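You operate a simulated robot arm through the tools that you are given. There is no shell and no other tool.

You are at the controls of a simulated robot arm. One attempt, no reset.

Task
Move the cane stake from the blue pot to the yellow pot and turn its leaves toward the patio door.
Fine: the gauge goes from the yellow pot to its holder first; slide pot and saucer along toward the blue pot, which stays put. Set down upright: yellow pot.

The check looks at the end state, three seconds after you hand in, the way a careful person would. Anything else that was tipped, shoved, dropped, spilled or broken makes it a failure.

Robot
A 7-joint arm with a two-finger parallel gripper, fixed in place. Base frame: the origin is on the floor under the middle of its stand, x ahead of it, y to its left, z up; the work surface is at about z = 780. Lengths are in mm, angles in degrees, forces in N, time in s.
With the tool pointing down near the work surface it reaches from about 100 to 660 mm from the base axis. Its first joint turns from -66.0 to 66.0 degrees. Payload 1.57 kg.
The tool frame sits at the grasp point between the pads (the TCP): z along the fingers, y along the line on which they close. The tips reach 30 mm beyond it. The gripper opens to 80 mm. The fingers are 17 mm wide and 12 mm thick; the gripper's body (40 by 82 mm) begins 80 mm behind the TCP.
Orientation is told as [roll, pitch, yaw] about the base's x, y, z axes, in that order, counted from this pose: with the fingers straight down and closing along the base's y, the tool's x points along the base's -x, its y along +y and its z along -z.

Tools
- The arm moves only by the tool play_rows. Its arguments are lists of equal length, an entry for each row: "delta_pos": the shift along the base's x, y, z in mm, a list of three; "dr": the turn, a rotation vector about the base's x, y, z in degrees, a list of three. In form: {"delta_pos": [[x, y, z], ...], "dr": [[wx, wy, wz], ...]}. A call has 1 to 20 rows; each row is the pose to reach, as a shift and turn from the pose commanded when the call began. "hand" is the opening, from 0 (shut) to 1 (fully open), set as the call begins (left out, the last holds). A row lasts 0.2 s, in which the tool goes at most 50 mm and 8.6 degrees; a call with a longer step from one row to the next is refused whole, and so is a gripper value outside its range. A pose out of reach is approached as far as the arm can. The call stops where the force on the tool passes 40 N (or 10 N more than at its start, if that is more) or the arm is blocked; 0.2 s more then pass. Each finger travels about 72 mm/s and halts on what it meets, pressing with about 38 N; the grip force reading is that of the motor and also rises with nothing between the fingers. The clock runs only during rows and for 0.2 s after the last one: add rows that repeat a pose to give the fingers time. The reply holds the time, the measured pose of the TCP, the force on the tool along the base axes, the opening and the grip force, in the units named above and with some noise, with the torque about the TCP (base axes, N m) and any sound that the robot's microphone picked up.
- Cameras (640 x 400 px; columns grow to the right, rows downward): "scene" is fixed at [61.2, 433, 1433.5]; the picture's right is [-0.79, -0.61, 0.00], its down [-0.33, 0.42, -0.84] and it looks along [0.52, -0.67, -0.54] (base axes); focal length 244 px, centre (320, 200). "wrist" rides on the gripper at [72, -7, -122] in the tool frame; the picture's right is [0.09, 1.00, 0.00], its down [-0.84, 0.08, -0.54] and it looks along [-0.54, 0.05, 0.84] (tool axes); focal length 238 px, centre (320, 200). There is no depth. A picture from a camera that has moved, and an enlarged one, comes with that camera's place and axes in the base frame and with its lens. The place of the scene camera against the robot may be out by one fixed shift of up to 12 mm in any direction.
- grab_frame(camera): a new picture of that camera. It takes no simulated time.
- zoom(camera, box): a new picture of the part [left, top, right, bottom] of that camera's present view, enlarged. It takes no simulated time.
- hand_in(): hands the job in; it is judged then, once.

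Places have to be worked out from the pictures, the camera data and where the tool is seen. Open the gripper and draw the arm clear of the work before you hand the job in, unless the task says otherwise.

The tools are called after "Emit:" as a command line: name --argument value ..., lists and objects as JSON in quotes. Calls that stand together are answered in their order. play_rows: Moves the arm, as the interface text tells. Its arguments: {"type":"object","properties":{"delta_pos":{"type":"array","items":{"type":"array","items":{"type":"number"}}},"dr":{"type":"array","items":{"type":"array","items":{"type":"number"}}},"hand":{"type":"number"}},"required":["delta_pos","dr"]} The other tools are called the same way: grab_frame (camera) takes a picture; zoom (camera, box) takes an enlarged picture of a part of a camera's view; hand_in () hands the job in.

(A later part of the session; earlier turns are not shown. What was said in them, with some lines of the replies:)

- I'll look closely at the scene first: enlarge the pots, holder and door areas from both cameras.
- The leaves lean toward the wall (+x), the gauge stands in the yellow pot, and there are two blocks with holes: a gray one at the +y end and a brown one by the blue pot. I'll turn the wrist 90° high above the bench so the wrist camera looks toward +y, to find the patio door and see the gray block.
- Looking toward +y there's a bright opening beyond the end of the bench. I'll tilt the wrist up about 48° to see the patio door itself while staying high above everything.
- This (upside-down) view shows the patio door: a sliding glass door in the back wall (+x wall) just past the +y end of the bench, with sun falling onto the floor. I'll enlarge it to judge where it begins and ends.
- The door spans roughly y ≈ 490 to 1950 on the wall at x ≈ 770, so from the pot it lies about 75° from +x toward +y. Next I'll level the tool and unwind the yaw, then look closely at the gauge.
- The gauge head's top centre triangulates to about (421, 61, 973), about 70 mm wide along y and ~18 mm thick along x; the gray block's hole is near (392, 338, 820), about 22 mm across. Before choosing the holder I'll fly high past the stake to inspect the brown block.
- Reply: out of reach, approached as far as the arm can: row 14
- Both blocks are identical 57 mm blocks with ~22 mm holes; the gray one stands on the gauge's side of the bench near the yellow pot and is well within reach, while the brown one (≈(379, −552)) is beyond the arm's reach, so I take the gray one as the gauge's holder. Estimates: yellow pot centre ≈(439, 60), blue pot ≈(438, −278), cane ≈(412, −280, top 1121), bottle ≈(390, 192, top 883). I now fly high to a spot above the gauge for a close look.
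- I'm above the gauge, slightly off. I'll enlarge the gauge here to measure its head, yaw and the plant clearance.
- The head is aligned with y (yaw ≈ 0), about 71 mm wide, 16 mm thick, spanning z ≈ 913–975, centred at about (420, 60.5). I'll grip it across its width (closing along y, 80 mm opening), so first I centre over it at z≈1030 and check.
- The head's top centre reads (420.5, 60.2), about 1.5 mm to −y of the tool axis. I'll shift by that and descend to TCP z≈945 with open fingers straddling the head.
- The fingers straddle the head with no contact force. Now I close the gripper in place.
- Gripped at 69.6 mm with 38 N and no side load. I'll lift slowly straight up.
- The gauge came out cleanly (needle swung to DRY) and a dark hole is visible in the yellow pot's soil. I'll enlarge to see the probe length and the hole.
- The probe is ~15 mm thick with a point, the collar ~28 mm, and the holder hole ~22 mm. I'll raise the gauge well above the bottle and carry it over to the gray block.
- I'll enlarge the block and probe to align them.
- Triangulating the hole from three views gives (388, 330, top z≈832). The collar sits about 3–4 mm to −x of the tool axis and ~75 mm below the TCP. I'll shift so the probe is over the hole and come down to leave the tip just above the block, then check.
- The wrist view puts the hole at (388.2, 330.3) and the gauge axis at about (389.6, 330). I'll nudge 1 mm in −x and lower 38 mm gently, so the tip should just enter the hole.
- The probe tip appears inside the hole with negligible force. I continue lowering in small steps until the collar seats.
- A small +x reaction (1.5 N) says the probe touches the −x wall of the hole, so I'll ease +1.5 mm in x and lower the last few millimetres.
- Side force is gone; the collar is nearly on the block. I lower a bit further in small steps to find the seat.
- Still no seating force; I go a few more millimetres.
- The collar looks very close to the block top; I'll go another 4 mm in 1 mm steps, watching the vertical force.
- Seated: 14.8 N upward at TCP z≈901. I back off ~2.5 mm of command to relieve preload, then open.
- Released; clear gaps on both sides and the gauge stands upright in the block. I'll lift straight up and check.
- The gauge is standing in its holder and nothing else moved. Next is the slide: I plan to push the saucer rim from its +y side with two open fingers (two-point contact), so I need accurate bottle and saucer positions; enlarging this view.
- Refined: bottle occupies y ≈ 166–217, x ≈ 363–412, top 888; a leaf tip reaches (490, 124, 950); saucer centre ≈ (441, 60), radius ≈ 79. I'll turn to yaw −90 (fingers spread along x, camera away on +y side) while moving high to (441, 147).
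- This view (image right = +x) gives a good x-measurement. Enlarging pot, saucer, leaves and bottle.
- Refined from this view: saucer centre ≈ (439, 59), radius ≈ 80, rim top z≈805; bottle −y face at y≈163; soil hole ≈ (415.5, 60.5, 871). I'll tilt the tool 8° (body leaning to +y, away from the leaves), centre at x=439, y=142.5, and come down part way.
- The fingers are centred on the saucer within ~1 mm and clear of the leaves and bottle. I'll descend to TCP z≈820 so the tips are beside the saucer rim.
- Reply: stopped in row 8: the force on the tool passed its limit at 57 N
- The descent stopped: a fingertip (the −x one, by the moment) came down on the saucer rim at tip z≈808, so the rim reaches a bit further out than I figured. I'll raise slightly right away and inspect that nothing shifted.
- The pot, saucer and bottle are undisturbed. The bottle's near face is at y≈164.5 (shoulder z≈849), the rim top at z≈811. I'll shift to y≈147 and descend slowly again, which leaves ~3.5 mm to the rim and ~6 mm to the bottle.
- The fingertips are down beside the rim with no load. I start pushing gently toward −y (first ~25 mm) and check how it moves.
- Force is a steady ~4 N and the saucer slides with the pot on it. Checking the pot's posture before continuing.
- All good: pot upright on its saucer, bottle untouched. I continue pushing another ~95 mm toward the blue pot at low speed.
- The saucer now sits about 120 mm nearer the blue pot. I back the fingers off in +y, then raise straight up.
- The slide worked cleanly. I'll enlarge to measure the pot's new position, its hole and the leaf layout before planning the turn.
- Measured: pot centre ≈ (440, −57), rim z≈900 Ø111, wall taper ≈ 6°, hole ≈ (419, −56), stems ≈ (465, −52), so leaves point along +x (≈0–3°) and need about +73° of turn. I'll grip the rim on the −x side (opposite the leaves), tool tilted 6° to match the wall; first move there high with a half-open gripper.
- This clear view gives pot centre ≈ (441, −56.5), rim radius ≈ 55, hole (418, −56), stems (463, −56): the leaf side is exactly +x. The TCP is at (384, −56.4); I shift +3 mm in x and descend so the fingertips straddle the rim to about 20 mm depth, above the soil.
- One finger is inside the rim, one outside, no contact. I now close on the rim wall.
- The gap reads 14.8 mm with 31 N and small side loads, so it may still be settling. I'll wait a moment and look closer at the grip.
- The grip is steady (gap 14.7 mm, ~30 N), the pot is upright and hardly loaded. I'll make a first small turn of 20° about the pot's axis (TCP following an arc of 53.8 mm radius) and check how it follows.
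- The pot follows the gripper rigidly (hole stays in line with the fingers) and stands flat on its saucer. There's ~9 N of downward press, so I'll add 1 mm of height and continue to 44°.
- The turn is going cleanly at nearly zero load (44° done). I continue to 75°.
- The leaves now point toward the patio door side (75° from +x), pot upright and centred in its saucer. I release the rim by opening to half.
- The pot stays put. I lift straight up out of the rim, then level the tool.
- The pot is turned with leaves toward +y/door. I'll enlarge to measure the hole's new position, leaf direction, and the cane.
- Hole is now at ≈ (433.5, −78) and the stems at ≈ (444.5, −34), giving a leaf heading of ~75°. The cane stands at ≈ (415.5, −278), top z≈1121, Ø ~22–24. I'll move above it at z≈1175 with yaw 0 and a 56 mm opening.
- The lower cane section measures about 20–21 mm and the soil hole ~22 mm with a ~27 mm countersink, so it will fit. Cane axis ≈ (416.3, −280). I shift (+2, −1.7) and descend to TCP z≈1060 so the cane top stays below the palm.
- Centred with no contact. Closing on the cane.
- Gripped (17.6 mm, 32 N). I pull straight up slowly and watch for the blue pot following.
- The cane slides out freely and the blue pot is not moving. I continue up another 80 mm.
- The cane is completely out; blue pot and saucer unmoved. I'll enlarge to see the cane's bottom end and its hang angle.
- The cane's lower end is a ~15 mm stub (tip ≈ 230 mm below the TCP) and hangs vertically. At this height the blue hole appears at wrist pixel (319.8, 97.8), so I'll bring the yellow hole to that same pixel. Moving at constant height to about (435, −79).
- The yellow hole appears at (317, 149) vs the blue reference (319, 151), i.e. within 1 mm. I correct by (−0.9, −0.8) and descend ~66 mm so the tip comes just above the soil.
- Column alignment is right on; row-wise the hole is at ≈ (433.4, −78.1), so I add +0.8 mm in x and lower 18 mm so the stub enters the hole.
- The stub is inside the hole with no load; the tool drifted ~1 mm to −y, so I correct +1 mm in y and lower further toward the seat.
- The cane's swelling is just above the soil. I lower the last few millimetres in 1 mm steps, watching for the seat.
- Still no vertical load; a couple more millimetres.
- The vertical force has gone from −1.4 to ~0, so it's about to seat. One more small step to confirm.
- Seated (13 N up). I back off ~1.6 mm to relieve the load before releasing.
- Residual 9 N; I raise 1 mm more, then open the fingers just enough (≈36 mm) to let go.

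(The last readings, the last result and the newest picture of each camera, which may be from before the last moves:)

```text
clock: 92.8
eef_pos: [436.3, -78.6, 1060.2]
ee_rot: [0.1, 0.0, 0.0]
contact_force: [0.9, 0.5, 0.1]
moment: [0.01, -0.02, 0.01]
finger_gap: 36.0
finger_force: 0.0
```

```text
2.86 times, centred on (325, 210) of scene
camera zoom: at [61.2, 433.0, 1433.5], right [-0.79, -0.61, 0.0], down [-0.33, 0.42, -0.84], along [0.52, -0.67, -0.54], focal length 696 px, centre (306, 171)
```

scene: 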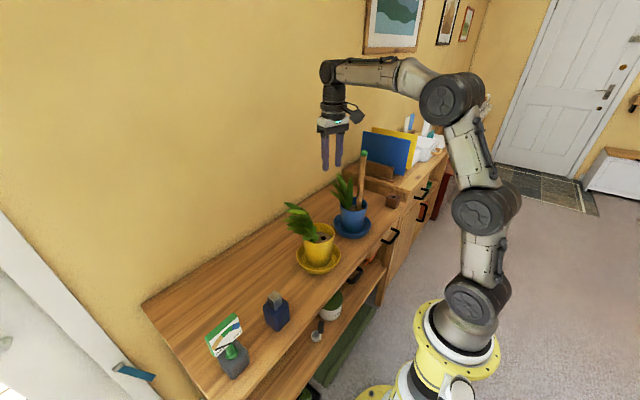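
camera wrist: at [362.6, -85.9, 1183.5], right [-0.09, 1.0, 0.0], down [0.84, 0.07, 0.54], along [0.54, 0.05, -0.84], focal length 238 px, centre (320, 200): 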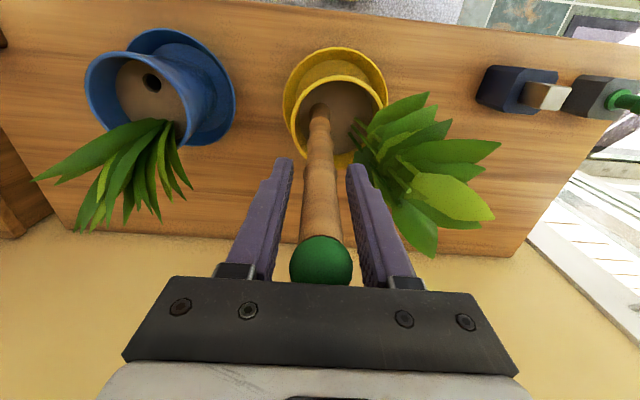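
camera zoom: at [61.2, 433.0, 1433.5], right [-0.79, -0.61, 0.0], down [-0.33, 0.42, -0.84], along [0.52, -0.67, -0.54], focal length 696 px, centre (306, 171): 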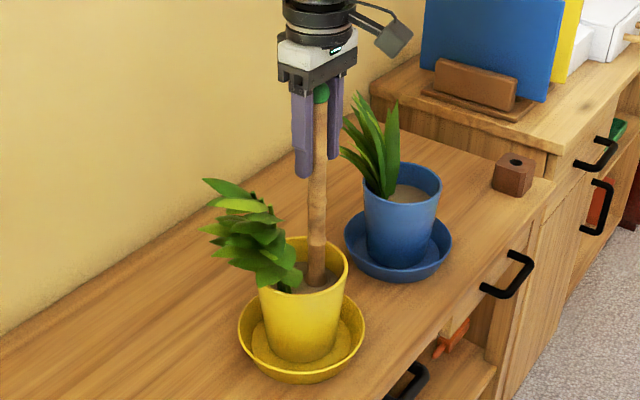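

The cane stands upright on its own in the yellow pot. I lift the open fingers straight up past the cane's top.

Emit:
play_rows --delta_pos '[[0, 0, 6], [0, 0, 14], [0, 0, 24], [0, 0, 36], [0, 0, 50], [0, 0, 66], [0, 0, 84], [0, 0, 104], [0, 0, 124], [0, 0, 140]]' --dr '[[0, 0, 0], [0, 0, 0], [0, 0, 0], [0, 0, 0], [0, 0, 0], [0, 0, 0], [0, 0, 0], [0, 0, 0], [0, 0, 0], [0, 0, 0]]'

Emit:
grab_frame --camera "wrist"

Emit:
grab_frame --camera "scene"

```text
clock: 95.0
eef_pos: [434.7, -82.1, 1199.9]
ee_rot: [0.0, 0.0, -0.1]
contact_force: [0.2, 0.7, -0.8]
moment: [-0.02, 0.0, -0.02]
finger_gap: 36.2
finger_force: 0.1
```

```text
taken
camera wrist: at [362.4, -87.2, 1323.3], right [-0.09, 1.0, 0.0], down [0.84, 0.07, 0.54], along [0.54, 0.05, -0.84], focal length 238 px, centre (320, 200)
```

wrist: 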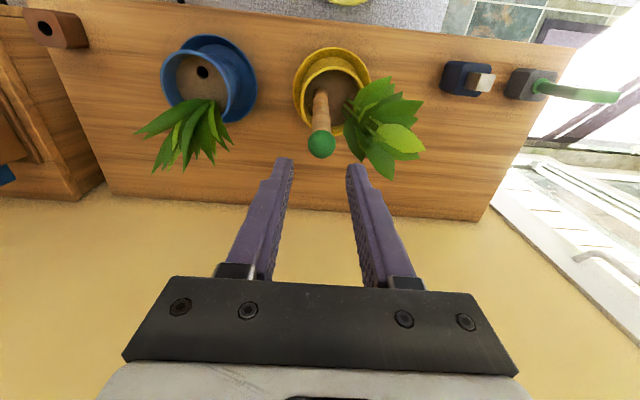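

```text
taken
```

scene: 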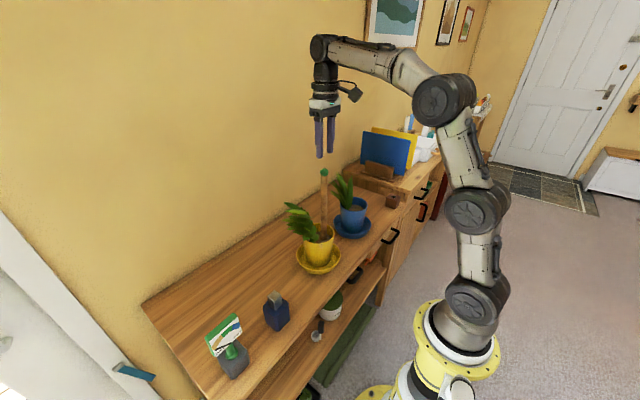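

Everything is in place. I'll withdraw to the start pose, open the gripper fully, and inspect all the objects.

Emit:
play_rows --delta_pos '[[0, 0, 20], [0, 0, 45], [-12, 10, 46], [-25, 25, 46], [-38, 45, 46], [-48, 64, 46], [-48, 66, 46]]' --dr '[[0, 0, 0], [0, 0, 0], [0, 0, 0], [0, 0, 0], [0, 0, 0], [0, 0, 0], [0, 0, 0]]' --hand 1

Emit:
grab_frame --camera "wrist"

Emit:
zoom --camera "scene" --box '[190, 270, 310, 390]'

Emit:
zoom --camera "scene" --box '[270, 150, 410, 290]'

```text
clock: 96.6
eef_pos: [387.3, -12.3, 1246.1]
ee_rot: [0.1, 0.0, -0.2]
contact_force: [0.0, 0.3, 0.7]
moment: [0.01, 0.0, 0.01]
finger_gap: 80.1
finger_force: 0.0
```

```text
taken
camera wrist: at [314.8, -18.8, 1369.3], right [-0.09, 1.0, 0.0], down [0.84, 0.07, 0.54], along [0.54, 0.05, -0.84], focal length 238 px, centre (320, 200)
```

wrist: 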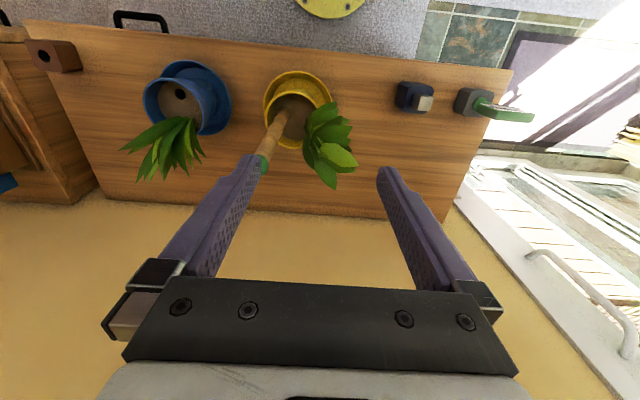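

```text
3.33 times, centred on (250, 330) of scene
camera zoom: at [61.2, 433.0, 1433.5], right [-0.79, -0.61, 0.0], down [-0.33, 0.42, -0.84], along [0.52, -0.67, -0.54], focal length 812 px, centre (553, -233)
```

zoom: 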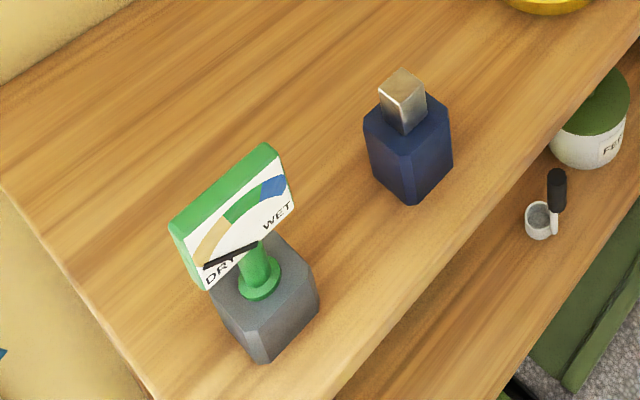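

```text
2.86 times, centred on (340, 220) of scene
camera zoom: at [61.2, 433.0, 1433.5], right [-0.79, -0.61, 0.0], down [-0.33, 0.42, -0.84], along [0.52, -0.67, -0.54], focal length 696 px, centre (263, 143)
```

zoom: 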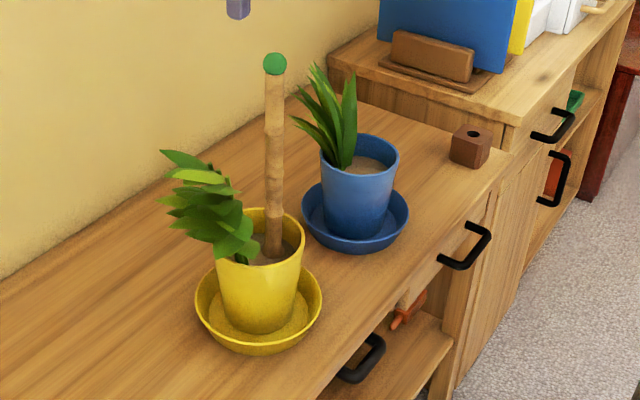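

Final check: the cane stands upright in the yellow pot and its leaves point toward the patio door. The pot sits on its saucer, about 120 mm nearer the blue pot. The blue pot, bottle and both blocks are where they were, and the gauge stands in the gray holder. The gripper is open and the arm is clear, so I hand in.

Emit:
hand_in

```text
The job is handed in.
```

The cane stake is in the yellow pot, the pot's leaves are turned toward the patio door, and the job is handed in. I don't have the check's result.

- **Gauge:** I moved it from the yellow pot to the gray block first. There were two identical blocks with holes. I took the gray one as its holder because it is nearer the yellow pot, and the brown one looked just out of reach. That choice is a judgment, not something the task confirmed.
- **Slide:** The yellow pot and its saucer moved about 120 mm toward the blue pot, leaving roughly 60 mm between the saucers. The task gave no distance, so I picked that amount.
- **Leaves:** I turned the yellow pot 75°. The leaves now point at about the middle of the patio door as I measured it.
- **Stake:** It came straight out of the blue pot and stands upright, seated in the hole the gauge left. The yellow pot is upright on its saucer.

While lowering the fingers for the slide, one fingertip came down on the yellow saucer's rim with a brief 57 N press. I saw no sign that it moved anything.

In the final pictures the blue pot, the bottle and both blocks are where they started. The gripper was open and the arm clear when I handed in.
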